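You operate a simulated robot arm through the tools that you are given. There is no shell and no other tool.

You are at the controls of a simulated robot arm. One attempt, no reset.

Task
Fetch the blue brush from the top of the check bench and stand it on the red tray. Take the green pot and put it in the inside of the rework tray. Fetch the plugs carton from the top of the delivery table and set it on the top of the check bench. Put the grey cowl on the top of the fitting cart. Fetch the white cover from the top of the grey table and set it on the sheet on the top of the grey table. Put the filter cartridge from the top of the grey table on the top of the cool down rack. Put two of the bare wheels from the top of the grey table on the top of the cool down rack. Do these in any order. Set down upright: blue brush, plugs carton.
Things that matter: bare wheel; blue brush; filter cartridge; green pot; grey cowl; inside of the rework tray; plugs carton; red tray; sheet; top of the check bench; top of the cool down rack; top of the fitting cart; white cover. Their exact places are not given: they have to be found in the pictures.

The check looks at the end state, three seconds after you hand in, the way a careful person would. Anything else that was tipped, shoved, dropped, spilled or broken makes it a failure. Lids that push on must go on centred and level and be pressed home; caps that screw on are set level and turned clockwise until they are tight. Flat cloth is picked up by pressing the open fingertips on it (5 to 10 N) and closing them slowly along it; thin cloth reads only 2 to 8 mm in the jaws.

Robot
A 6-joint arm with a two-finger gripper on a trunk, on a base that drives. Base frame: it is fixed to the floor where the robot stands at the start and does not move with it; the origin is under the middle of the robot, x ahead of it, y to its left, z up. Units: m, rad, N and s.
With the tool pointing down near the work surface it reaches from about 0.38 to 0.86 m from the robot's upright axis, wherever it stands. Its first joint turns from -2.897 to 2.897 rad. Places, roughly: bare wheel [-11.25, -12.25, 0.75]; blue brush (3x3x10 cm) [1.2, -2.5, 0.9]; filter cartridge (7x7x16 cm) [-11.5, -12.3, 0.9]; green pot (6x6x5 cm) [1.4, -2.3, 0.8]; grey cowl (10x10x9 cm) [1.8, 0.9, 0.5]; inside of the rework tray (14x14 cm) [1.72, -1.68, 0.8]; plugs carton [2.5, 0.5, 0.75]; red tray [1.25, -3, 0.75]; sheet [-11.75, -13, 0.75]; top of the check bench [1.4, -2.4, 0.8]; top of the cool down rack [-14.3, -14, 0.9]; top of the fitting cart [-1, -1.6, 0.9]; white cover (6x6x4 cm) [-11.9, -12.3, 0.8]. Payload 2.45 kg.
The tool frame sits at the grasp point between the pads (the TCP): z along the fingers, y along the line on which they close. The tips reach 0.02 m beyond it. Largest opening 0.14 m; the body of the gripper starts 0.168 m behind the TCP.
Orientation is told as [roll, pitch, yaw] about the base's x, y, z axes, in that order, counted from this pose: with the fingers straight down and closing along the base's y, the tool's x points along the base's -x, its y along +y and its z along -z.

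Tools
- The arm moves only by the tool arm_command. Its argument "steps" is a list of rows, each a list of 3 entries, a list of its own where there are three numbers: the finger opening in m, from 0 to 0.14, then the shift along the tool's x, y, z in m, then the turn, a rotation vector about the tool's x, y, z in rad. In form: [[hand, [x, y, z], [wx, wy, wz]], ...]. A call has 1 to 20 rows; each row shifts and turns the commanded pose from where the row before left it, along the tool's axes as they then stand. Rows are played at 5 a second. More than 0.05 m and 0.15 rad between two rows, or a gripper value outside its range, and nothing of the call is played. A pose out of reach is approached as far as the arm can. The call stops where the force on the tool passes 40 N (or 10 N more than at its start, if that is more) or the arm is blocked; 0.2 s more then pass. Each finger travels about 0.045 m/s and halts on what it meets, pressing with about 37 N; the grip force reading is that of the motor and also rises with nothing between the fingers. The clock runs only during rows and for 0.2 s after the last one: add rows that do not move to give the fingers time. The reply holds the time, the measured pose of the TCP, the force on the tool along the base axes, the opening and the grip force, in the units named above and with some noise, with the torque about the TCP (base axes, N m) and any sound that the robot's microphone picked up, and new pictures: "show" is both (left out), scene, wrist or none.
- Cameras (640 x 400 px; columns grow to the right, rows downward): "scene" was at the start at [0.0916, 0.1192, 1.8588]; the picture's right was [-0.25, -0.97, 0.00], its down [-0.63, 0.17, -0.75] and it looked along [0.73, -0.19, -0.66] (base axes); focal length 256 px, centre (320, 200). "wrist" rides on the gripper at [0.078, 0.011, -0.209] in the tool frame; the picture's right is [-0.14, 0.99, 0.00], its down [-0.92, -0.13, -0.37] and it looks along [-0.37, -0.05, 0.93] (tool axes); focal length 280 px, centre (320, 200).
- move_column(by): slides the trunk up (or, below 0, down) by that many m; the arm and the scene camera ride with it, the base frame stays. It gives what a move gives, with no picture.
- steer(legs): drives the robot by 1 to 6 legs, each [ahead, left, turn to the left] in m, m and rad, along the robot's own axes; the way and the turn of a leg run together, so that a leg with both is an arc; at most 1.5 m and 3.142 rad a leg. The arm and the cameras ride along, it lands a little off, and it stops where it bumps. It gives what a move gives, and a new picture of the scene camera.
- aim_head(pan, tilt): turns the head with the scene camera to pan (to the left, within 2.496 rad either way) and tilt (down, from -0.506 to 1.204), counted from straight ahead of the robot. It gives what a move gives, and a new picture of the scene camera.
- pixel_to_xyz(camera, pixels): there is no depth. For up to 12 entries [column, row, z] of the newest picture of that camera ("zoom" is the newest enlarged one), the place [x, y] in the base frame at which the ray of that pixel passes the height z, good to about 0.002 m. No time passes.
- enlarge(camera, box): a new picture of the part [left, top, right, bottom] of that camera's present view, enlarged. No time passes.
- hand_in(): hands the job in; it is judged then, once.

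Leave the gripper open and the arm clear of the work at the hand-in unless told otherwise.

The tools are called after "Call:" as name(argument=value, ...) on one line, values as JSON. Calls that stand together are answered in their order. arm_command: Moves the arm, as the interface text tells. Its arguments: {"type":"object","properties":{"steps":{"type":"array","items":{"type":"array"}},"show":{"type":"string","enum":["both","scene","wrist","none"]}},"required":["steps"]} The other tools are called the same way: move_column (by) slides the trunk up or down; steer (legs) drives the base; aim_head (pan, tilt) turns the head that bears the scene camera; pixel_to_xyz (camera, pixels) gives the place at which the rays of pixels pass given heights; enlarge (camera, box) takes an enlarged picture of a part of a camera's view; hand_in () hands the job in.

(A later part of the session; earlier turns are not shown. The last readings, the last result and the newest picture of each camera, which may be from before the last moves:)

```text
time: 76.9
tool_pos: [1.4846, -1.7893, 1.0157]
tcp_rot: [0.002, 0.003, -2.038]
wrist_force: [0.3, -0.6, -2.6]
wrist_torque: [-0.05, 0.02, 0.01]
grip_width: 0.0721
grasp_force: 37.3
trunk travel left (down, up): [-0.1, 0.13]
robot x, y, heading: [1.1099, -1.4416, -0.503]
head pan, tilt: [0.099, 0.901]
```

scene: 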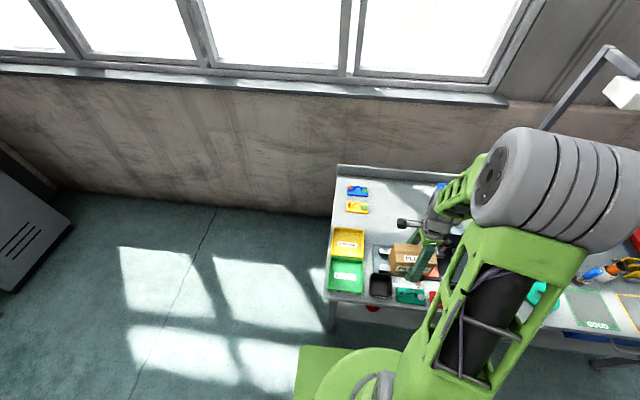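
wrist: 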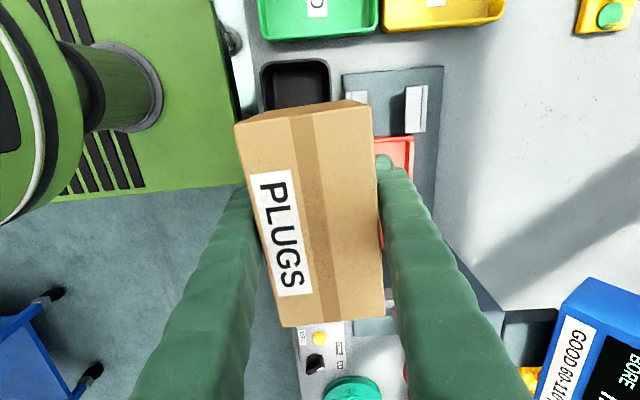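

Call:
pixel_to_xyz(camera="wrist", pixels=[[443, 68, 0.78], [430, 230, 0.79], [505, 15, 0.82], [580, 33, 0.78], [535, 150, 0.78], [560, 310, 0.95], [590, 280, 0.98], [505, 310, 0.79], [383, 25, 0.78], [265, 40, 0.78], [250, 60, 0.78], [268, 105, 0.78]])

```text
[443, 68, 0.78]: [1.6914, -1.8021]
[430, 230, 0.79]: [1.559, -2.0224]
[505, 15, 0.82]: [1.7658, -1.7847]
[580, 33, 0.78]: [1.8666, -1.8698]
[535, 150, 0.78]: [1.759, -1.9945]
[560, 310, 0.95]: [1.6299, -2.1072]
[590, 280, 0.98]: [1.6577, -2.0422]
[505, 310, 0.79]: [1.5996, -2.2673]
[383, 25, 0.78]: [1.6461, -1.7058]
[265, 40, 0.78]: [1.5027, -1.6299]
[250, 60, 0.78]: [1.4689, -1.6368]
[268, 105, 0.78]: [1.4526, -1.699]
```

I raise 0.04 m and move the carton 0.318 m deeper, over the free patch at about (1.762,-1.945).

Call:
arm_command(steps=[[0.06, [0, 0, -0.04], [0, 0, 0]], [0.06, [-0.0018, 0.0397, 0], [0, 0, 0]], [0.06, [-0.0018, 0.0397, 0], [0, 0, 0]], [0.06, [-0.0018, 0.0397, 0], [0, 0, 0]], [0.06, [-0.0018, 0.0397, 0], [0, 0, 0]], [0.06, [-0.0018, 0.0397, 0], [0, 0, 0]], [0.06, [-0.0018, 0.0397, 0], [0, 0, 0]], [0.06, [-0.0018, 0.0397, 0], [0, 0, 0]], [0.06, [-0.0018, 0.0397, 0], [0, 0, 0]], [0.06, [0, 0, 0], [0, 0, 0]]])

```text
time: 79.1
tool_pos: [1.7588, -1.9466, 1.0575]
tcp_rot: [0.003, 0.002, -2.037]
wrist_force: [-0.1, 0.5, -4.1]
wrist_torque: [-0.02, 0.01, 0.01]
grip_width: 0.0721
grasp_force: 37.2
trunk travel left (down, up): [-0.1, 0.13]
robot x, y, heading: [1.1076, -1.4435, -0.5]
head pan, tilt: [0.099, 0.901]
```

scene: 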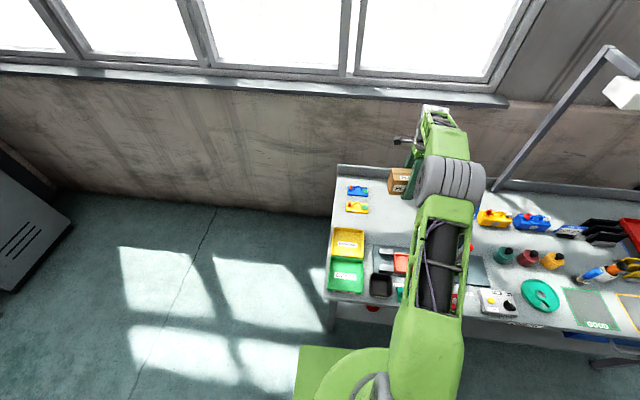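
wrist: 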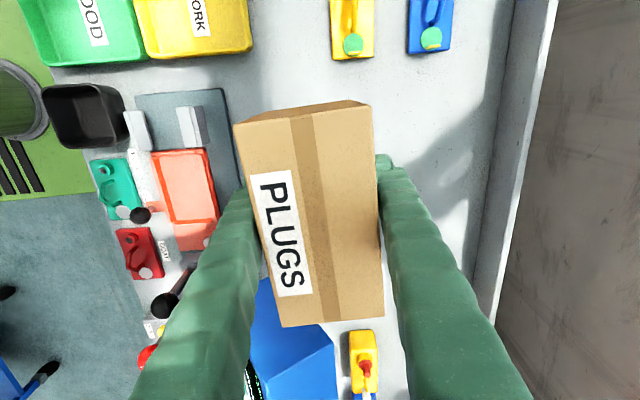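

Call:
pixel_to_xyz(camera="wrist", pixels=[[333, 345, 1.0], [333, 345, 1.1], [260, 280, 1.0], [260, 280, 1.1], [280, 320, 1.05], [385, 318, 1.09], [283, 327, 1.09], [350, 60, 0.78], [235, 90, 0.79], [500, 300, 0.8]])

Call:
enlarge(camera="scene", box=[380, 90, 500, 210])

```text
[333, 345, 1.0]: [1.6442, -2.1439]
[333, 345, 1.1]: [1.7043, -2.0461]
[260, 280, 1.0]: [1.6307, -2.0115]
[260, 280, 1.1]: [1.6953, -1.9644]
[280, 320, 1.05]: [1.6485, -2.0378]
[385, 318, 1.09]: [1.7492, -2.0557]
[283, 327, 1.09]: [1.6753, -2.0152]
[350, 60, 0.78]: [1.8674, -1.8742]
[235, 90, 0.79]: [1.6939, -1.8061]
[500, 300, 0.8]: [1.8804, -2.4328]
```

```text
3.33 times, centred on (440, 150) of scene
```

zoom: 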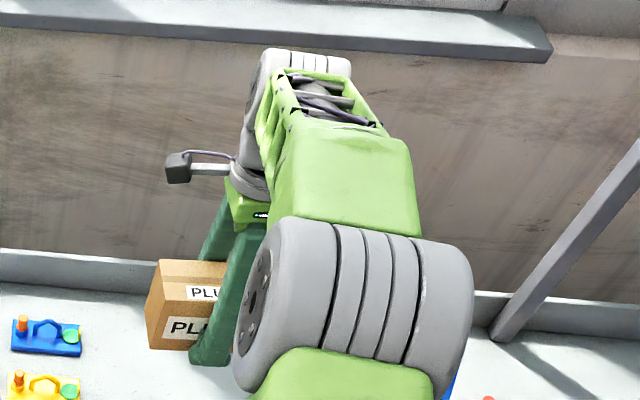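

The gauge screen is close to the elbow's way. I pull the tool back 0.08 m and shift the base left and ahead, so the arm comes from further left.

Call:
arm_command(steps=[[0.06, [0, -0.04, 0], [0, 0, 0]], [0.06, [0, -0.04, 0], [0, 0, 0]], [0.06, [0, 0, 0], [0, 0, 0]]], show="none")

Call:
steer(legs=[[0, 0.13, 0], [0.08, 0, 0]])

```text
time: 79.9
tool_pos: [1.687, -1.9088, 1.0568]
tcp_rot: [0.004, 0.002, -2.037]
wrist_force: [0.8, 0.6, -3.9]
wrist_torque: [0.01, 0.05, 0.01]
grip_width: 0.0721
grasp_force: 36.8
trunk travel left (down, up): [-0.1, 0.13]
robot x, y, heading: [1.1158, -1.4392, -0.499]
head pan, tilt: [0.099, 0.901]
```

```text
time: 82.3
tool_pos: [1.816, -1.839, 1.0558]
tcp_rot: [-0.001, 0.003, -2.041]
wrist_force: [0.2, -0.3, -5.0]
wrist_torque: [0.0, 0.11, -0.01]
grip_width: 0.0721
grasp_force: 37.2
trunk travel left (down, up): [-0.1, 0.13]
robot x, y, heading: [1.2428, -1.367, -0.507]
head pan, tilt: [0.099, 0.901]
```

scene: 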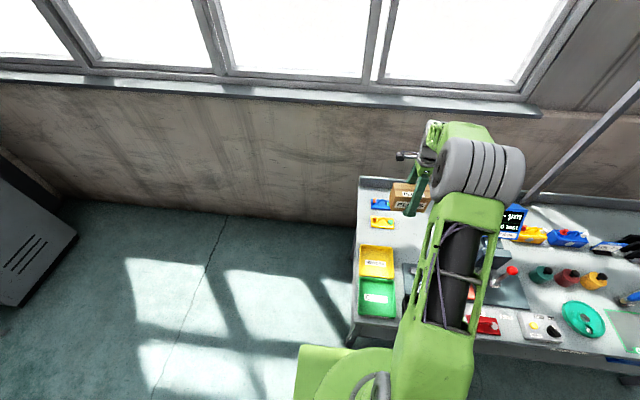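

I move 0.104 m toward the right (tool -x) and lower to about 0.86.

Call:
arm_command(steps=[[0.06, [-0.035, 0, 0], [0, 0, 0]], [0.06, [-0.035, 0, 0], [0, 0, 0]], [0.06, [-0.034, 0, 0], [0, 0, 0]], [0.06, [0, 0, 0.04], [0, 0, 0]], [0.06, [0, 0, 0.04], [0, 0, 0]], [0.06, [0, 0, 0.04], [0, 0, 0]], [0.06, [0, 0, 0.04], [0, 0, 0]], [0.06, [0, 0, 0], [0, 0, 0]]])

Call:
enlarge(camera="scene", box=[340, 110, 560, 290])

```text
time: 84.1
tool_pos: [1.7684, -1.9311, 0.8967]
tcp_rot: [0.002, 0.002, -2.042]
wrist_force: [-0.3, -0.1, -2.9]
wrist_torque: [-0.01, -0.02, -0.01]
grip_width: 0.0722
grasp_force: 36.8
trunk travel left (down, up): [-0.1, 0.13]
robot x, y, heading: [1.2416, -1.3683, -0.505]
head pan, tilt: [0.099, 0.901]
```

scene: 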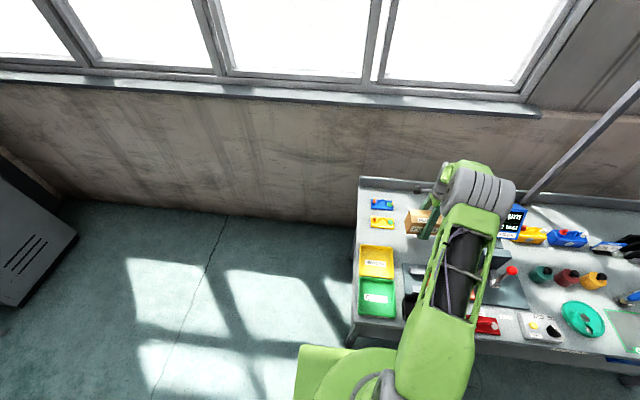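
wrist: 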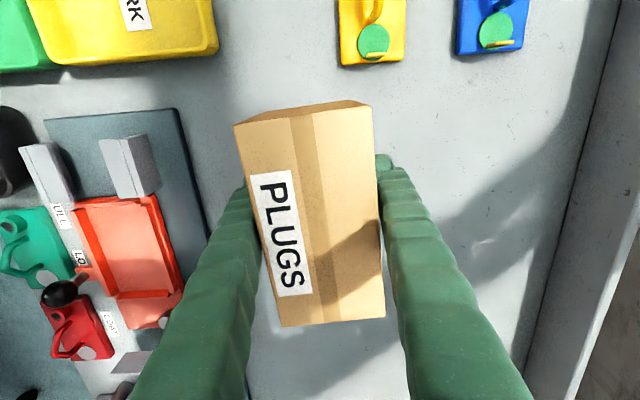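

```text
2.22 times, centred on (450, 200) of scene
```

zoom: 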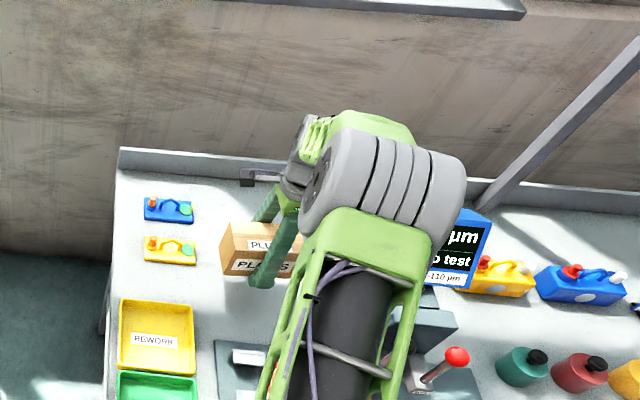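

The elbow is well above the gauge screen. I keep lowering in small steps to feel the contact.

Call:
arm_command(steps=[[0.06, [0, 0, 0.03], [0, 0, 0]], [0.06, [0, 0, 0.025], [0, 0, 0]], [0.06, [0, 0, 0.01], [0, 0, 0]], [0.06, [0, 0, 0], [0, 0, 0]]], show="wrist")

```text
time: 85.1
tool_pos: [1.766, -1.9308, 0.8326]
tcp_rot: [0.001, 0.002, -2.042]
wrist_force: [0.2, -1.0, -3.2]
wrist_torque: [-0.03, 0.0, 0.02]
grip_width: 0.0724
grasp_force: 37.3
trunk travel left (down, up): [-0.1, 0.13]
robot x, y, heading: [1.2408, -1.3669, -0.508]
head pan, tilt: [0.099, 0.901]
```

wrist: 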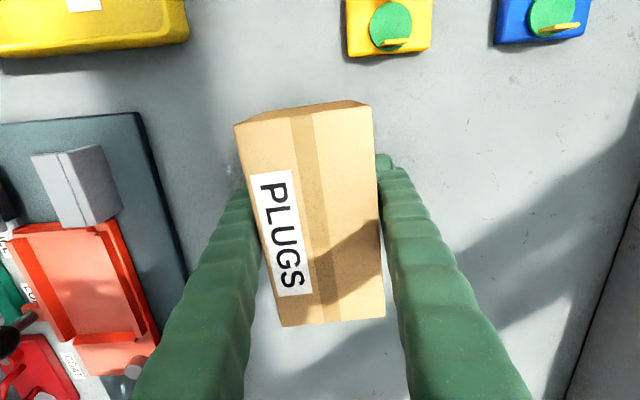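

Call:
arm_command(steps=[[0.06, [0, 0, 0.006], [0, 0, 0]], [0.06, [0, 0, 0.006], [0, 0, 0]], [0.06, [0, 0, 0], [0, 0, 0]]], show="none")

```text
time: 85.9
tool_pos: [1.7686, -1.9309, 0.8208]
tcp_rot: [0.001, 0.003, -2.042]
wrist_force: [-0.1, -0.5, -4.7]
wrist_torque: [-0.01, -0.01, 0.01]
grip_width: 0.0718
grasp_force: 37.0
trunk travel left (down, up): [-0.1, 0.13]
robot x, y, heading: [1.2394, -1.3703, -0.504]
head pan, tilt: [0.099, 0.901]
```

Call:
arm_command(steps=[[0.06, [0, 0, 0.005], [0, 0, 0]], [0.06, [0, 0, 0.004], [0, 0, 0]], [0.06, [0, 0, 0], [0, 0, 0]]], show="wrist")

```text
time: 86.5
tool_pos: [1.7714, -1.9334, 0.8185]
tcp_rot: [0.01, 0.001, -2.043]
wrist_force: [-0.6, 1.2, 18.4]
wrist_torque: [1.05, 0.39, 0.0]
grip_width: 0.0722
grasp_force: 36.5
trunk travel left (down, up): [-0.1, 0.13]
robot x, y, heading: [1.2425, -1.3695, -0.501]
head pan, tilt: [0.099, 0.901]
stopped in row 3: the force on the tool passed its limit at 44 N (the readings are from after the stop); the commanded pose is now the measured one
```

wrist: 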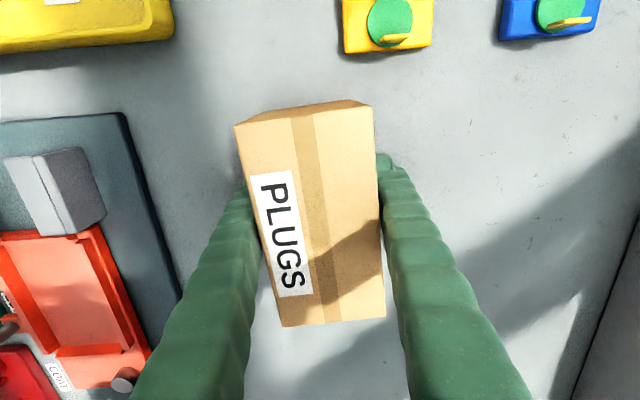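

The carton stands on the bench (18 N up). I release it to a 0.10 m opening.

Call:
arm_command(steps=[[0.08, [0, 0, -0.001], [0, 0, 0]], [0.1, [0, 0, 0], [0, 0, 0]], [0.105, [0, 0, 0], [0, 0, 0]], [0.105, [0, 0, 0], [0, 0, 0]]], show="wrist")

```text
time: 87.5
tool_pos: [1.7687, -1.9309, 0.8156]
tcp_rot: [0.003, 0.001, -2.042]
wrist_force: [0.7, 0.0, -0.1]
wrist_torque: [0.02, -0.02, 0.02]
grip_width: 0.105
grasp_force: 0.1
trunk travel left (down, up): [-0.1, 0.13]
robot x, y, heading: [1.2386, -1.3713, -0.505]
head pan, tilt: [0.099, 0.901]
```

wrist: 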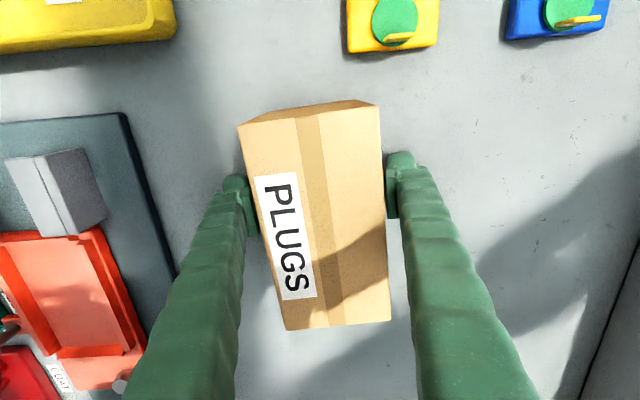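

Released. I raise straight up.

Call:
arm_command(steps=[[0.105, [0, 0, -0.04], [0, 0, 0]], [0.105, [0, 0, -0.04], [0, 0, 0]], [0.105, [0, 0, -0.04], [0, 0, 0]], [0.105, [0, 0, -0.04], [0, 0, 0]], [0.14, [0, 0, -0.04], [0, 0, 0]], [0.14, [0, 0, -0.04], [0, 0, 0]], [0.14, [0, 0, 0], [0, 0, 0]]])

```text
time: 89.1
tool_pos: [1.769, -1.9326, 1.0554]
tcp_rot: [0.006, 0.002, -2.042]
wrist_force: [-0.7, -0.2, -0.4]
wrist_torque: [0.01, 0.0, 0.01]
grip_width: 0.1402
grasp_force: 0.0
trunk travel left (down, up): [-0.1, 0.13]
robot x, y, heading: [1.242, -1.3658, -0.504]
head pan, tilt: [0.099, 0.901]
```

scene: 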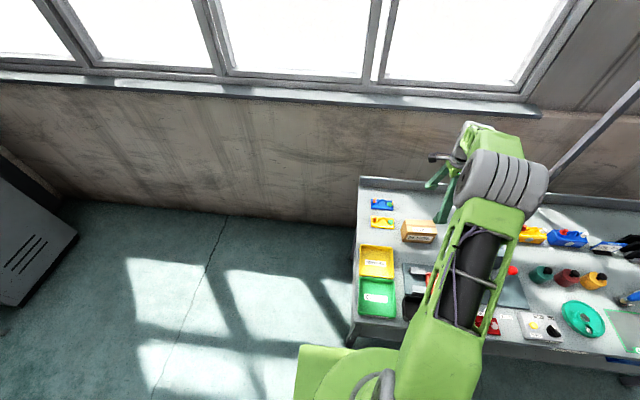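
wrist: 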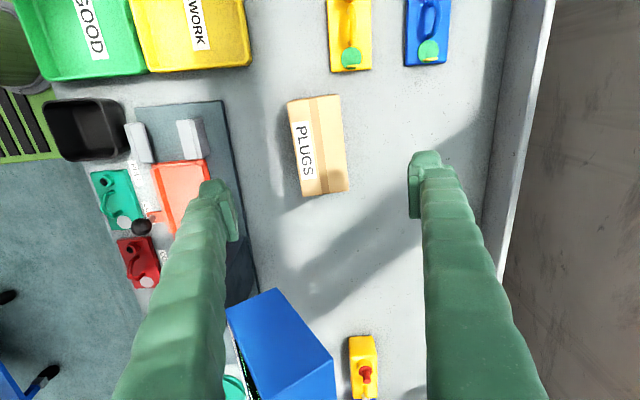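

The carton stands well. I retract the arm, back off, and drive right toward the pots.

Call:
arm_command(steps=[[0.14, [0.015, -0.037, 0], [0, 0, 0]], [0.14, [0.015, -0.037, 0], [0, 0, 0]], [0.14, [0.015, -0.037, 0], [0, 0, 0]], [0.14, [0.015, -0.037, 0], [0, 0, 0]], [0.14, [0.015, -0.037, 0], [0, 0, 0]], [0.14, [0.015, -0.037, 0], [0, 0, 0]], [0.14, [0.015, -0.037, 0], [0, 0, 0]]], show="none")

Call:
steer(legs=[[-0.15, 0, 0], [0, -0.62, -0.013]])

Call:
arm_command(steps=[[0.14, [0, 0, 0], [0, 0, 0]]])

```text
time: 90.7
tool_pos: [1.5861, -1.7235, 1.0558]
tcp_rot: [0.007, -0.001, -2.043]
wrist_force: [0.9, 1.5, -0.3]
wrist_torque: [-0.01, -0.04, 0.01]
grip_width: 0.1402
grasp_force: 0.1
trunk travel left (down, up): [-0.1, 0.13]
robot x, y, heading: [1.2372, -1.369, -0.501]
head pan, tilt: [0.099, 0.901]
```

```text
time: 97.7
tool_pos: [1.1441, -2.2045, 1.0562]
tcp_rot: [0.007, 0.002, -2.056]
wrist_force: [0.2, -0.5, 0.4]
wrist_torque: [0.0, -0.03, -0.03]
grip_width: 0.14
grasp_force: 0.0
trunk travel left (down, up): [-0.1, 0.13]
robot x, y, heading: [0.8036, -1.8463, -0.518]
head pan, tilt: [0.099, 0.901]
```

scene: 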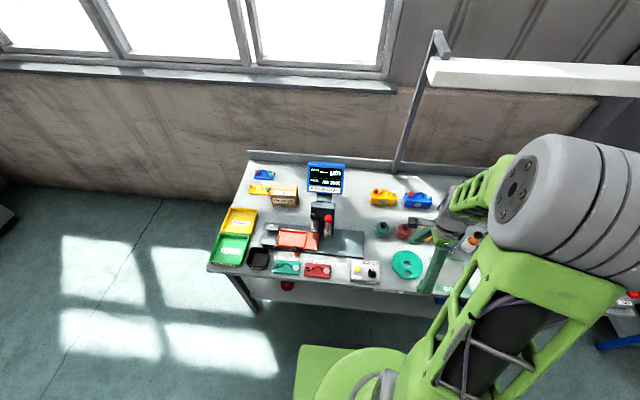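

```text
time: 98.1
tool_pos: [1.1434, -2.2055, 1.0555]
tcp_rot: [0.008, 0.003, -2.055]
wrist_force: [-0.5, -0.7, 0.2]
wrist_torque: [0.01, -0.01, 0.0]
grip_width: 0.1402
grasp_force: 0.0
trunk travel left (down, up): [-0.1, 0.13]
robot x, y, heading: [0.8016, -1.8495, -0.516]
head pan, tilt: [0.099, 0.901]
```

scene: 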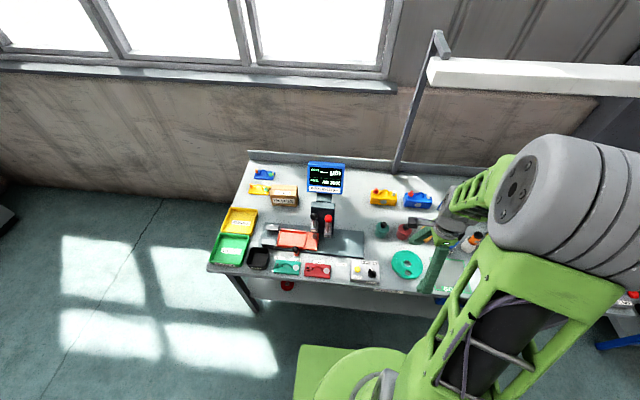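
wrist: 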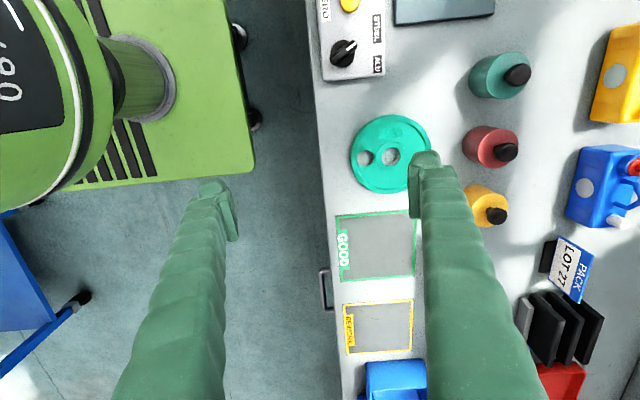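

Call:
pixel_to_xyz(camera="wrist", pixels=[[487, 80, 0.79], [518, 75, 0.85], [518, 75, 0.83], [485, 147, 0.79], [507, 153, 0.84]])

Call:
enlarge(camera="wrist", box=[420, 20, 580, 240])

Call:
enlarge(camera="scene", box=[350, 180, 500, 290])

```text
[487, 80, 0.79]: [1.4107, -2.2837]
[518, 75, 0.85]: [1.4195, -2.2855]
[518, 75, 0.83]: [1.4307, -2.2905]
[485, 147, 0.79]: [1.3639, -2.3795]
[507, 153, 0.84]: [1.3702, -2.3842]
```

```text
1.82 times, centred on (500, 130) of wrist
```

zoom: 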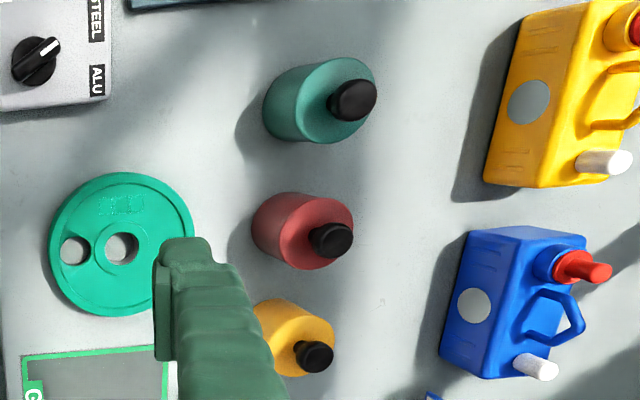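

```text
3.64 times, centred on (425, 235) of scene
```

zoom: 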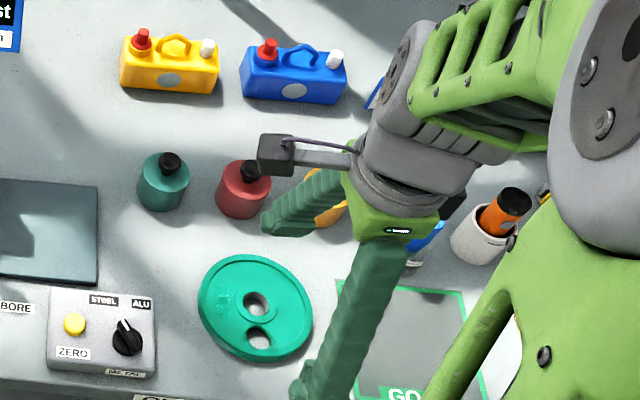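

Call:
pixel_to_xyz(camera="wrist", pixels=[[490, 76, 0.78], [510, 75, 0.82], [510, 75, 0.83], [522, 74, 0.84], [522, 74, 0.86]])

```text
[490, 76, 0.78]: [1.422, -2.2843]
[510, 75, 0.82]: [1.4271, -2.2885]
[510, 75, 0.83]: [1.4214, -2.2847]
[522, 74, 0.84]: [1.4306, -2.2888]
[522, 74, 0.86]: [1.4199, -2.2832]
```

I check where the lamp bar hangs (scene (430,90) and (640,120)), to keep the elbow clear.

Call:
pixel_to_xyz(camera="scene", pixels=[[428, 88, 1.45], [430, 60, 1.47], [639, 98, 1.45], [437, 35, 1.5], [428, 88, 1.4], [428, 88, 1.55]])

```text
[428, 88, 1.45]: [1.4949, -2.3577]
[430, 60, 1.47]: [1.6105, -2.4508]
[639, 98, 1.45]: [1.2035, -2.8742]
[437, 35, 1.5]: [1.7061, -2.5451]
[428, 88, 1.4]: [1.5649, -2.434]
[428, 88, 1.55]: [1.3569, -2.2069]
```

The lamp bar (from depth about 0.36 m, z about 1.45) is out of the way. I move above the green pot at (1.422,-2.285).

Call:
arm_command(steps=[[0.14, [0.0074, 0.03545, 0], [0, 0, 0]], [0.14, [0.0074, 0.03545, 0], [0, 0, 0]], [0.14, [0.0074, 0.03545, 0], [0, 0, 0]], [0.14, [0.0074, 0.03545, 0], [0, 0, 0]], [0.14, [0.0074, 0.03545, 0], [0, 0, 0]], [0.14, [0.0074, 0.03545, 0], [0, 0, 0]], [0.14, [0.0074, 0.03545, 0], [0, 0, 0]], [0.14, [0.0074, 0.03545, 0], [0, 0, 0]], [0.14, [0, 0, 0.04], [0, 0, 0]], [0.14, [0, 0, 0.04], [0, 0, 0]], [0.14, [0, 0, 0], [0, 0, 0]]])

```text
time: 100.5
tool_pos: [1.4227, -2.2829, 0.9765]
tcp_rot: [0.007, -0.001, -2.057]
wrist_force: [-0.1, 0.4, 0.0]
wrist_torque: [-0.02, -0.04, 0.01]
grip_width: 0.1398
grasp_force: 0.0
trunk travel left (down, up): [-0.1, 0.13]
robot x, y, heading: [0.7982, -1.8436, -0.523]
head pan, tilt: [0.099, 0.901]
```

scene: 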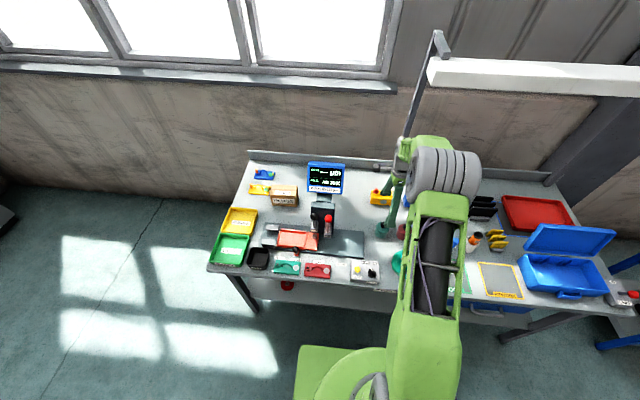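
wrist: 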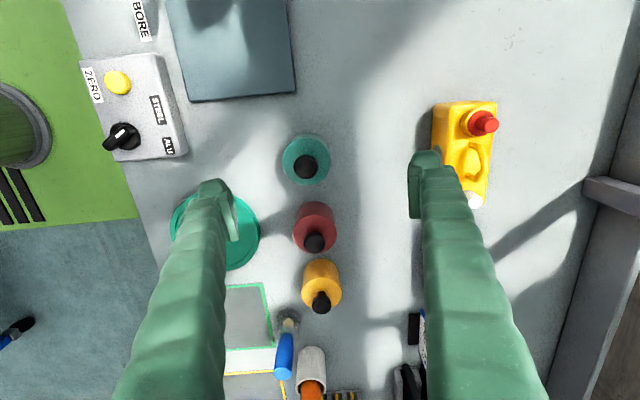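

Call:
enlarge(camera="wrist", box=[260, 110, 360, 210])

Call:
pixel_to_xyz(camera="wrist", pixels=[[306, 159, 0.83], [306, 159, 0.8], [305, 167, 0.86], [282, 160, 0.83], [331, 160, 0.83], [306, 184, 0.83], [306, 134, 0.83]])

```text
4.00 times, centred on (310, 160) of wrist
```

zoom: 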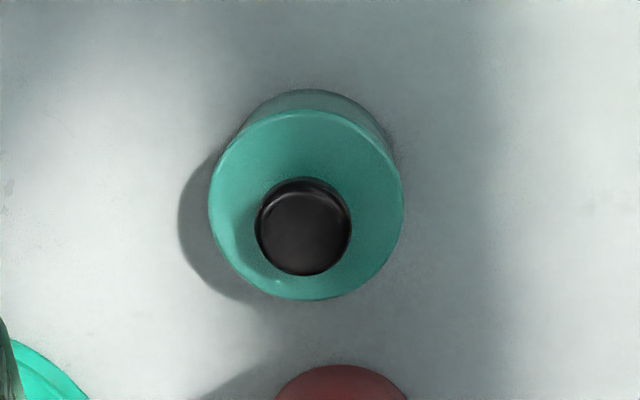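

```text
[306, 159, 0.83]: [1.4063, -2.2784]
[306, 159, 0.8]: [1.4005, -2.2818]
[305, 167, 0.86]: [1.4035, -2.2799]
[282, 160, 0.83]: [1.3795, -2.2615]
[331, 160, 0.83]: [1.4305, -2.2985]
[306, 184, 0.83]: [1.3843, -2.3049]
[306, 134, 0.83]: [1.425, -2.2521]
```

The pot's top centre is (1.405,-2.280), about 0.063 m across. I shift and lower to TCP z 0.806.

Call:
arm_command(steps=[[0.11, [-0.0055, -0.0169, 0], [-0.0033, -0.0062, 0]], [0.11, [0, 0, 0.04], [0, 0, 0]], [0.11, [0, 0, 0.04], [0, 0, 0]], [0.11, [0, 0, 0.04], [0, 0, 0]], [0.11, [0, 0, 0], [0, 0, 0]]], show="wrist")

```text
time: 101.7
tool_pos: [1.4058, -2.2801, 0.8556]
tcp_rot: [0.011, -0.006, -2.055]
wrist_force: [0.0, 0.5, 0.2]
wrist_torque: [0.0, 0.01, 0.01]
grip_width: 0.1101
grasp_force: 0.0
trunk travel left (down, up): [-0.1, 0.13]
robot x, y, heading: [0.8052, -1.8507, -0.519]
head pan, tilt: [0.099, 0.901]
```

wrist: 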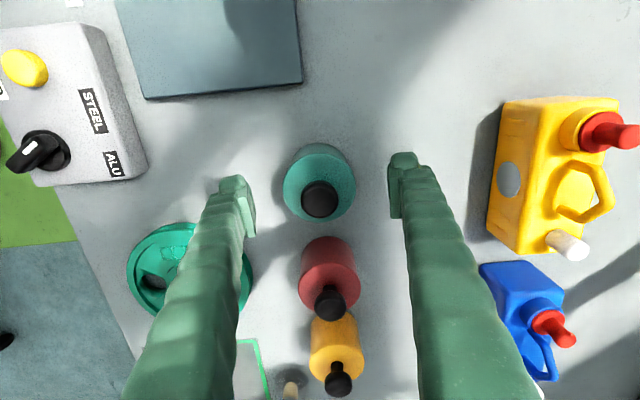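

The pot sits centred. I level the tool, lower 0.05 m and close.

Call:
arm_command(steps=[[0.11, [0, 0, 0.03], [0.011, 0.006, 0]], [0.11, [0, 0, 0.02], [0, 0, 0]], [0.11, [0, 0, 0], [0, 0, 0]], [0.05, [0, 0, 0], [0, 0, 0]], [0.05, [0, 0, 0], [0, 0, 0]], [0.05, [0, 0, 0], [0, 0, 0]], [0.05, [0, 0, 0], [0, 0, 0]], [0.05, [0, 0, 0], [0, 0, 0]]], show="wrist")

```text
time: 102.5
tool_pos: [1.4114, -2.2853, 0.815]
tcp_rot: [0.007, -0.003, -2.056]
wrist_force: [-4.3, 2.7, 15.5]
wrist_torque: [0.53, 0.97, -0.1]
grip_width: 0.1161
grasp_force: 4.1
trunk travel left (down, up): [-0.1, 0.13]
robot x, y, heading: [0.8047, -1.8454, -0.516]
head pan, tilt: [0.099, 0.901]
stopped in row 3: the force on the tool passed its limit at 44 N (the readings are from after the stop); the commanded pose is now the measured one
```

wrist: 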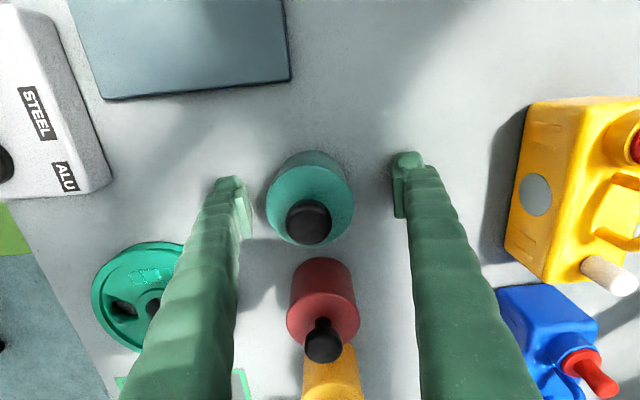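

The fingertips touched the bench (top is at about 0.795). I rise 7 mm, recentre, and close.

Call:
arm_command(steps=[[0.11, [0, 0, -0.007], [0.007, 0.003, 0]], [0.11, [0.002, -0.007, 0], [0, 0, 0]], [0.11, [0, 0, 0], [0, 0, 0]]], show="wrist")

```text
time: 103.3
tool_pos: [1.4049, -2.2808, 0.821]
tcp_rot: [-0.001, 0.002, -2.056]
wrist_force: [-0.4, -0.4, -0.2]
wrist_torque: [-0.02, 0.0, 0.0]
grip_width: 0.1099
grasp_force: 0.0
trunk travel left (down, up): [-0.1, 0.13]
robot x, y, heading: [0.7986, -1.8461, -0.516]
head pan, tilt: [0.099, 0.901]
```

wrist: 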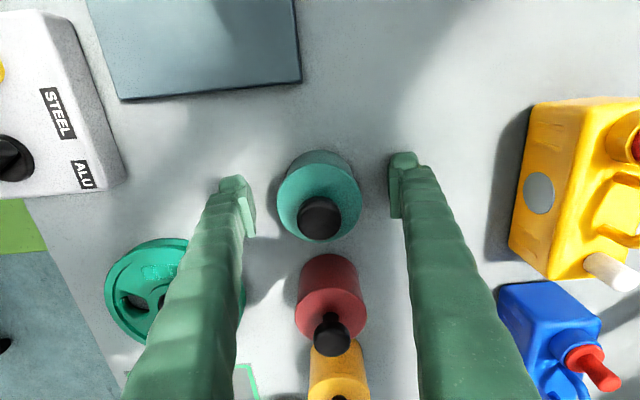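

Centred at column 320. Closing now.

Call:
arm_command(steps=[[0.05, [0, 0, 0], [0, 0, 0]], [0.05, [0, 0, 0], [0, 0, 0]], [0.05, [0, 0, 0], [0, 0, 0]], [0.05, [0, 0, 0], [0, 0, 0]], [0.05, [0, 0, 0], [0, 0, 0]], [0.05, [0, 0, -0.03], [0, 0, 0]], [0.05, [0, 0, -0.04], [0, 0, 0]], [0.05, [0, 0, 0], [0, 0, 0]]], show="wrist")

```text
time: 105.1
tool_pos: [1.4082, -2.28, 0.8888]
tcp_rot: [0.0, 0.002, -2.056]
wrist_force: [0.7, -0.5, -6.0]
wrist_torque: [-0.03, -0.04, 0.0]
grip_width: 0.0573
grasp_force: 36.9
trunk travel left (down, up): [-0.1, 0.13]
robot x, y, heading: [0.8017, -1.8463, -0.52]
head pan, tilt: [0.099, 0.901]
```

wrist: 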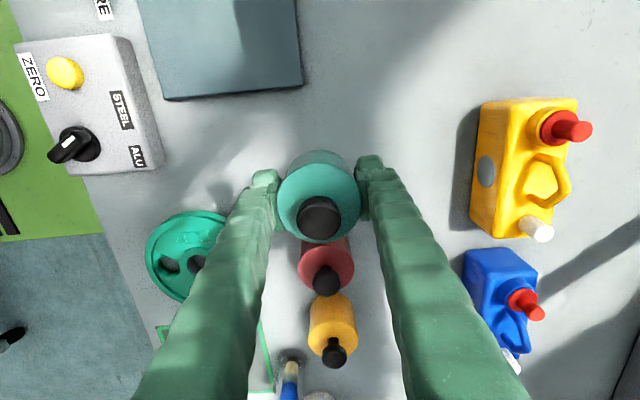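

The pot is held (0.057 m). I lift, retract and drive left toward the rework tray.

Call:
arm_command(steps=[[0.05, [0, 0, -0.04], [0, 0, 0]], [0.05, [0, 0, -0.04], [0, 0, 0]], [0.05, [0, 0, -0.04], [0, 0, 0]], [0.05, [0, 0, -0.04], [0, 0, 0]], [0.05, [0, -0.04, 0], [0, 0, 0]], [0.05, [0, -0.04, 0], [0, 0, 0]], [0.05, [0, -0.04, 0], [0, 0, 0]], [0.05, [0, -0.04, 0], [0, 0, 0]], [0.05, [0, -0.04, 0], [0, 0, 0]], [0.05, [0, -0.04, 0], [0, 0, 0]], [0.05, [0, 0, 0], [0, 0, 0]]], show="none")

Call:
steer(legs=[[0, 0.72, 0]])

Call:
arm_command(steps=[[0.05, [0, 0, 0], [0, 0, 0]]], show="wrist")

```text
time: 107.5
tool_pos: [1.1931, -2.1672, 1.0499]
tcp_rot: [0.0, 0.002, -2.054]
wrist_force: [0.2, -0.5, -7.4]
wrist_torque: [-0.04, 0.01, 0.01]
grip_width: 0.0573
grasp_force: 36.5
trunk travel left (down, up): [-0.1, 0.13]
robot x, y, heading: [0.8052, -1.8458, -0.515]
head pan, tilt: [0.099, 0.901]
```

```text
time: 114.5
tool_pos: [1.5652, -1.5091, 1.0502]
tcp_rot: [0.001, 0.002, -2.041]
wrist_force: [-0.4, -1.3, -7.3]
wrist_torque: [-0.01, 0.03, 0.0]
grip_width: 0.057
grasp_force: 36.8
trunk travel left (down, up): [-0.1, 0.13]
robot x, y, heading: [1.1699, -1.1927, -0.508]
head pan, tilt: [0.099, 0.901]
```

scene: 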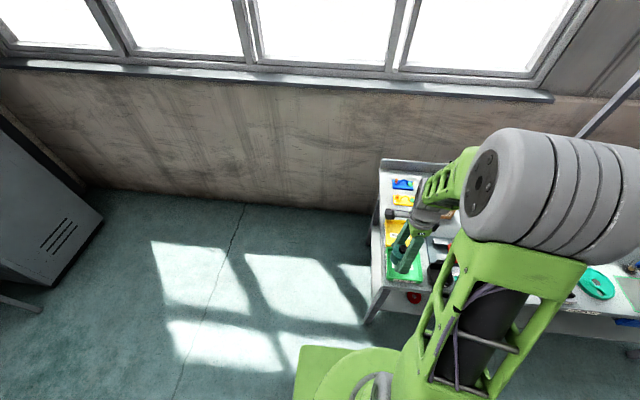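

```text
time: 114.9
tool_pos: [1.5635, -1.5094, 1.0493]
tcp_rot: [-0.001, 0.002, -2.044]
wrist_force: [0.8, 0.0, -7.4]
wrist_torque: [-0.05, 0.01, 0.01]
grip_width: 0.0572
grasp_force: 36.9
trunk travel left (down, up): [-0.1, 0.13]
robot x, y, heading: [1.1677, -1.194, -0.502]
head pan, tilt: [0.099, 0.901]
```

wrist: 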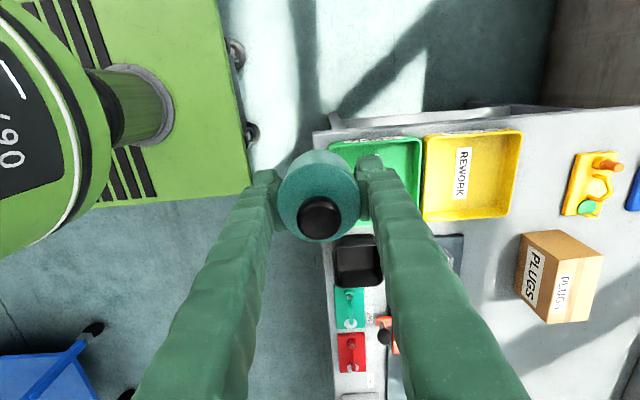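

Call:
pixel_to_xyz(camera="wrist", pixels=[[424, 137, 0.825], [521, 130, 0.825], [511, 214, 0.825], [424, 221, 0.825], [426, 219, 0.8], [508, 212, 0.8]])

Call:
enlarge(camera="wrist", box=[400, 110, 540, 240])

```text
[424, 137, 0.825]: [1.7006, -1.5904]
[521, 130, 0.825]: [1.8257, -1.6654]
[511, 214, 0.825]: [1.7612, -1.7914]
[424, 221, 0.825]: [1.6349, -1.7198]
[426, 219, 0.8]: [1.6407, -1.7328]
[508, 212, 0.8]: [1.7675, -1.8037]
```

```text
3.08 times, centred on (470, 175) of wrist
```

zoom: 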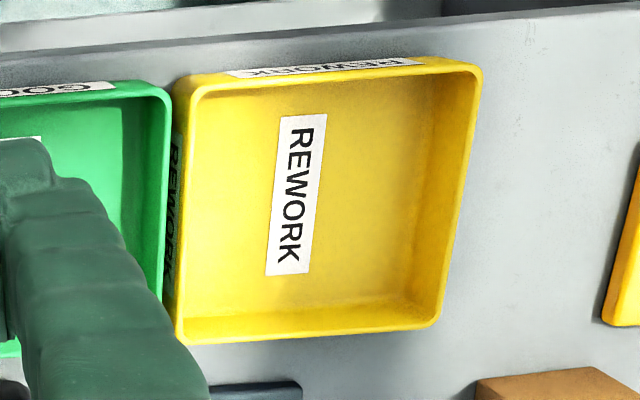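

The rework tray centre is (1.731,-1.692). I move above it and lower part way.

Call:
arm_command(steps=[[0.05, [-0.0144, 0.0386, 0], [0, 0, 0]], [0.05, [-0.0144, 0.0386, 0], [0, 0, 0]], [0.05, [-0.0144, 0.0386, 0], [0, 0, 0]], [0.05, [-0.0144, 0.0386, 0], [0, 0, 0]], [0.05, [-0.0144, 0.0386, 0], [0, 0, 0]], [0.05, [-0.0144, 0.0388, 0], [0, 0, 0]], [0.05, [0, 0, 0.04], [0, 0, 0.046]], [0.05, [0, 0, 0.04], [0, 0, 0]], [0.05, [0, 0, 0], [0, 0, 0]]])

```text
time: 116.9
tool_pos: [1.7282, -1.6926, 0.9659]
tcp_rot: [0.0, 0.002, -2.088]
wrist_force: [-0.4, 0.3, -7.3]
wrist_torque: [0.01, -0.01, -0.03]
grip_width: 0.0572
grasp_force: 36.7
trunk travel left (down, up): [-0.1, 0.13]
robot x, y, heading: [1.1693, -1.1959, -0.501]
head pan, tilt: [0.099, 0.901]
```

scene: 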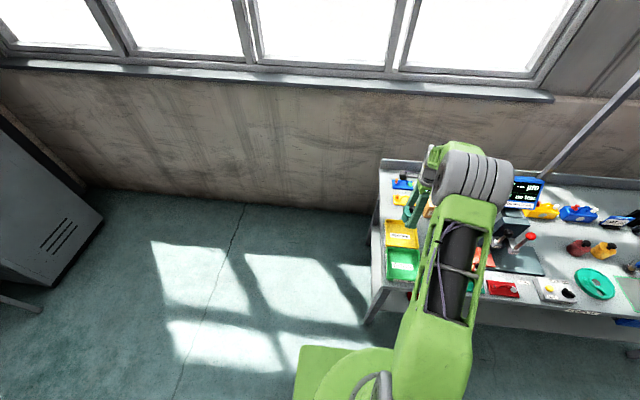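
wrist: 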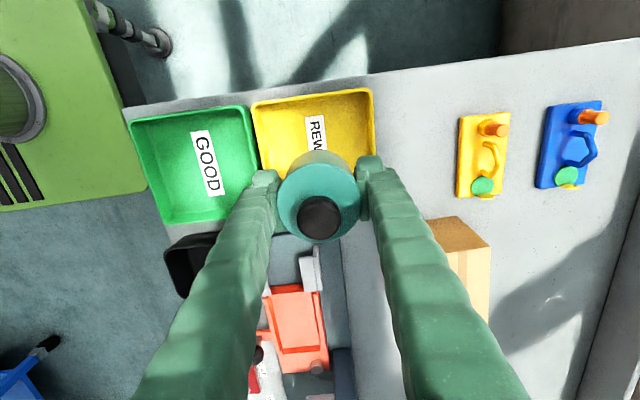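

The tray is centred below. I lower to near the floor of the tray.

Call:
arm_command(steps=[[0.05, [0, 0, 0.04], [0, 0, 0]], [0.05, [0, 0, 0.04], [0, 0, 0]], [0.05, [0, 0, 0.03], [0, 0, 0]], [0.05, [0, 0, 0.015], [0, 0, 0]], [0.05, [0, 0, 0], [0, 0, 0]]], show="wrist")

```text
time: 118.1
tool_pos: [1.7307, -1.6918, 0.8445]
tcp_rot: [-0.001, 0.002, -2.087]
wrist_force: [-0.9, 0.3, -6.3]
wrist_torque: [-0.02, 0.04, 0.0]
grip_width: 0.0573
grasp_force: 37.1
trunk travel left (down, up): [-0.1, 0.13]
robot x, y, heading: [1.1701, -1.1902, -0.505]
head pan, tilt: [0.099, 0.901]
```

wrist: 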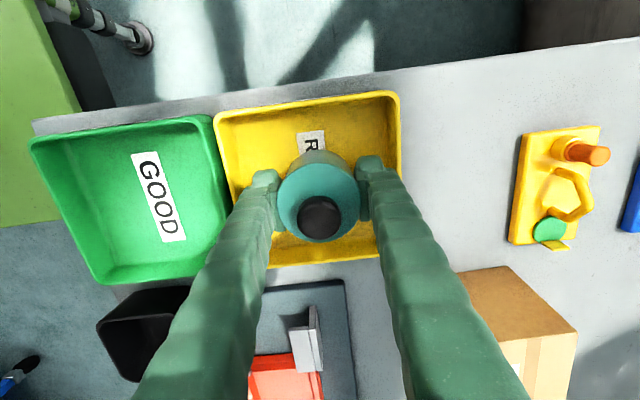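

The pot is 8 mm toward the back. I shift by -0.008 in tool y and lower to contact.

Call:
arm_command(steps=[[0.05, [0, -0.008, 0.005], [0, 0, 0]], [0.05, [0, 0, 0.006], [0, 0, 0]], [0.05, [0, 0, 0], [0, 0, 0]]], show="none")

Call:
arm_command(steps=[[0.05, [0, 0, 0.004], [0, 0, 0]], [0.05, [0, 0, 0], [0, 0, 0]]], show="none")

```text
time: 118.9
tool_pos: [1.7255, -1.6885, 0.8338]
tcp_rot: [-0.001, 0.001, -2.09]
wrist_force: [0.6, -0.4, -7.3]
wrist_torque: [-0.04, -0.01, 0.01]
grip_width: 0.0571
grasp_force: 37.2
trunk travel left (down, up): [-0.1, 0.13]
robot x, y, heading: [1.1687, -1.1924, -0.507]
head pan, tilt: [0.099, 0.901]
```

```text
time: 119.5
tool_pos: [1.7249, -1.6891, 0.8299]
tcp_rot: [-0.002, 0.002, -2.087]
wrist_force: [0.1, 0.3, -6.6]
wrist_torque: [-0.04, 0.02, -0.04]
grip_width: 0.0573
grasp_force: 37.3
trunk travel left (down, up): [-0.1, 0.13]
robot x, y, heading: [1.1718, -1.1907, -0.503]
head pan, tilt: [0.099, 0.901]
```

Call:
arm_command(steps=[[0.05, [0, 0, 0.003], [0, 0, 0]], [0.05, [0, 0, 0], [0, 0, 0]]], show="none")

Call:
arm_command(steps=[[0.05, [0, 0, 0.003], [0, 0, 0]], [0.05, [0, 0, 0], [0, 0, 0]]], show="none")

```text
time: 120.1
tool_pos: [1.7257, -1.688, 0.8279]
tcp_rot: [-0.001, 0.002, -2.087]
wrist_force: [-0.6, -0.6, -6.6]
wrist_torque: [-0.05, 0.03, -0.01]
grip_width: 0.0575
grasp_force: 37.2
trunk travel left (down, up): [-0.1, 0.13]
robot x, y, heading: [1.1681, -1.1957, -0.502]
head pan, tilt: [0.099, 0.901]
```

```text
time: 120.7
tool_pos: [1.725, -1.6881, 0.8271]
tcp_rot: [0.003, 0.001, -2.088]
wrist_force: [-2.5, 1.1, 7.3]
wrist_torque: [0.17, 0.0, 0.09]
grip_width: 0.0572
grasp_force: 36.7
trunk travel left (down, up): [-0.1, 0.13]
robot x, y, heading: [1.1711, -1.1931, -0.504]
head pan, tilt: [0.099, 0.901]
```

Contact felt. I open to 0.08 and raise straight up.

Call:
arm_command(steps=[[0.07, [0, 0, 0], [0, 0, 0]], [0.078, [0, 0, 0], [0, 0, 0]], [0.078, [0, 0, 0], [0, 0, 0]], [0.078, [0, 0, -0.03], [0, 0, 0]], [0.078, [0, 0, -0.04], [0, 0, 0]], [0.078, [0, 0, -0.04], [0, 0, 0]], [0.078, [0, 0, -0.04], [0, 0, 0]], [0.1, [0, 0, -0.04], [0, 0, 0]], [0.1, [0, 0, -0.04], [0, 0, 0]], [0.1, [0, 0, 0], [0, 0, 0]]])

```text
time: 122.9
tool_pos: [1.7238, -1.6889, 1.0574]
tcp_rot: [-0.002, 0.002, -2.088]
wrist_force: [0.1, 0.1, 0.8]
wrist_torque: [-0.03, 0.01, 0.01]
grip_width: 0.1002
grasp_force: 0.0
trunk travel left (down, up): [-0.1, 0.13]
robot x, y, heading: [1.1689, -1.1961, -0.5]
head pan, tilt: [0.099, 0.901]
```

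scene: 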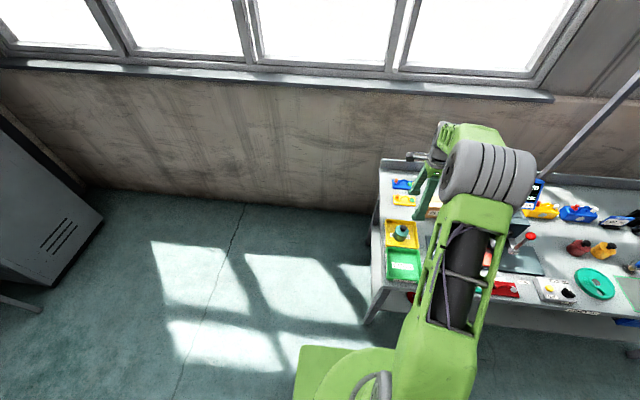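
wrist: 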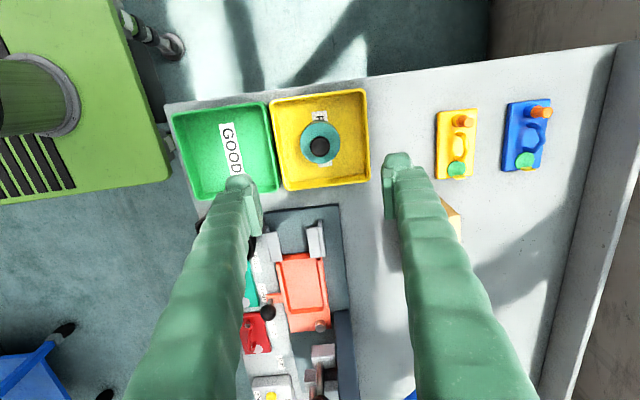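

The pot stands in the rework tray. I retract and drive right about 1.0 m to the brush.

Call:
arm_command(steps=[[0.1, [0, -0.04, 0], [0, 0, 0]], [0.1, [0, -0.04, 0], [0, 0, 0]], [0.1, [0, -0.04, 0], [0, 0, 0]], [0.1, [0, -0.04, 0], [0, 0, 0]], [0.1, [0, -0.04, 0], [0, 0, 0]], [0.1, [0, -0.04, 0], [0, 0, 0]], [0.1, [0, 0, 0], [0, 0, 0]]], show="none")

Call:
steer(legs=[[0, -1.02, -0.015]])

Call:
aim_head(pan=-0.1, tilt=0.8)

Call:
arm_command(steps=[[0.1, [0, 0, 0], [0, 0, 0]]], show="wrist")

```text
time: 124.5
tool_pos: [1.5186, -1.5682, 1.0545]
tcp_rot: [-0.001, 0.002, -2.088]
wrist_force: [0.6, 0.2, 0.7]
wrist_torque: [0.0, -0.04, -0.03]
grip_width: 0.1
grasp_force: 0.1
trunk travel left (down, up): [-0.1, 0.13]
robot x, y, heading: [1.1717, -1.1967, -0.502]
head pan, tilt: [0.099, 0.901]
```

```text
time: 133.8
tool_pos: [0.9918, -2.4687, 1.055]
tcp_rot: [-0.002, 0.002, -2.123]
wrist_force: [0.2, -0.2, 0.0]
wrist_torque: [-0.05, -0.04, 0.0]
grip_width: 0.1001
grasp_force: 0.1
trunk travel left (down, up): [-0.1, 0.13]
robot x, y, heading: [0.6575, -2.0809, -0.543]
head pan, tilt: [0.099, 0.901]
```

scene: 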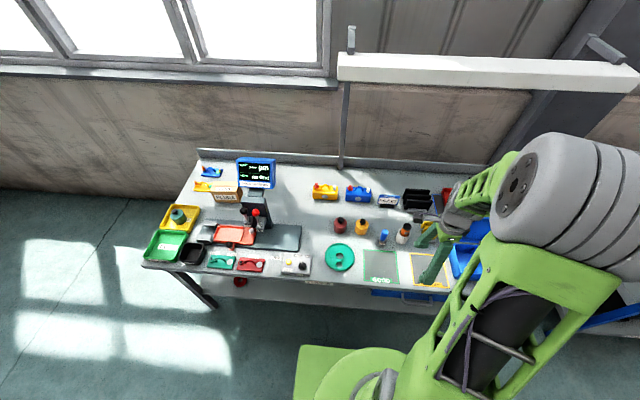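

```text
time: 134.5
tool_pos: [0.9918, -2.468, 1.0558]
tcp_rot: [0.0, 0.002, -2.124]
wrist_force: [0.0, -0.2, -1.3]
wrist_torque: [-0.01, -0.01, -0.02]
grip_width: 0.1001
grasp_force: 0.0
trunk travel left (down, up): [-0.1, 0.13]
robot x, y, heading: [0.6577, -2.0797, -0.545]
head pan, tilt: [-0.099, 0.799]
```

scene: 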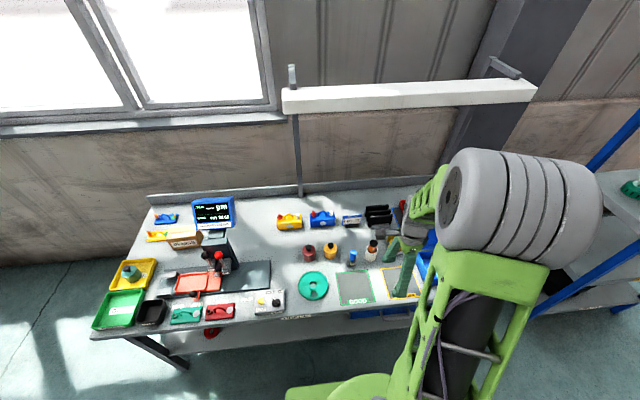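

```text
time: 134.9
tool_pos: [0.9927, -2.4687, 1.0549]
tcp_rot: [0.0, 0.003, -2.124]
wrist_force: [0.3, 0.2, -0.3]
wrist_torque: [-0.01, 0.02, 0.0]
grip_width: 0.0999
grasp_force: 0.0
trunk travel left (down, up): [-0.1, 0.13]
robot x, y, heading: [0.6572, -2.0844, -0.539]
head pan, tilt: [-0.099, 0.799]
```

wrist: 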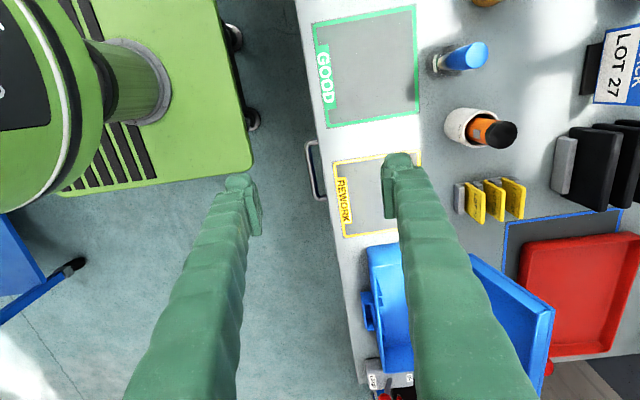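

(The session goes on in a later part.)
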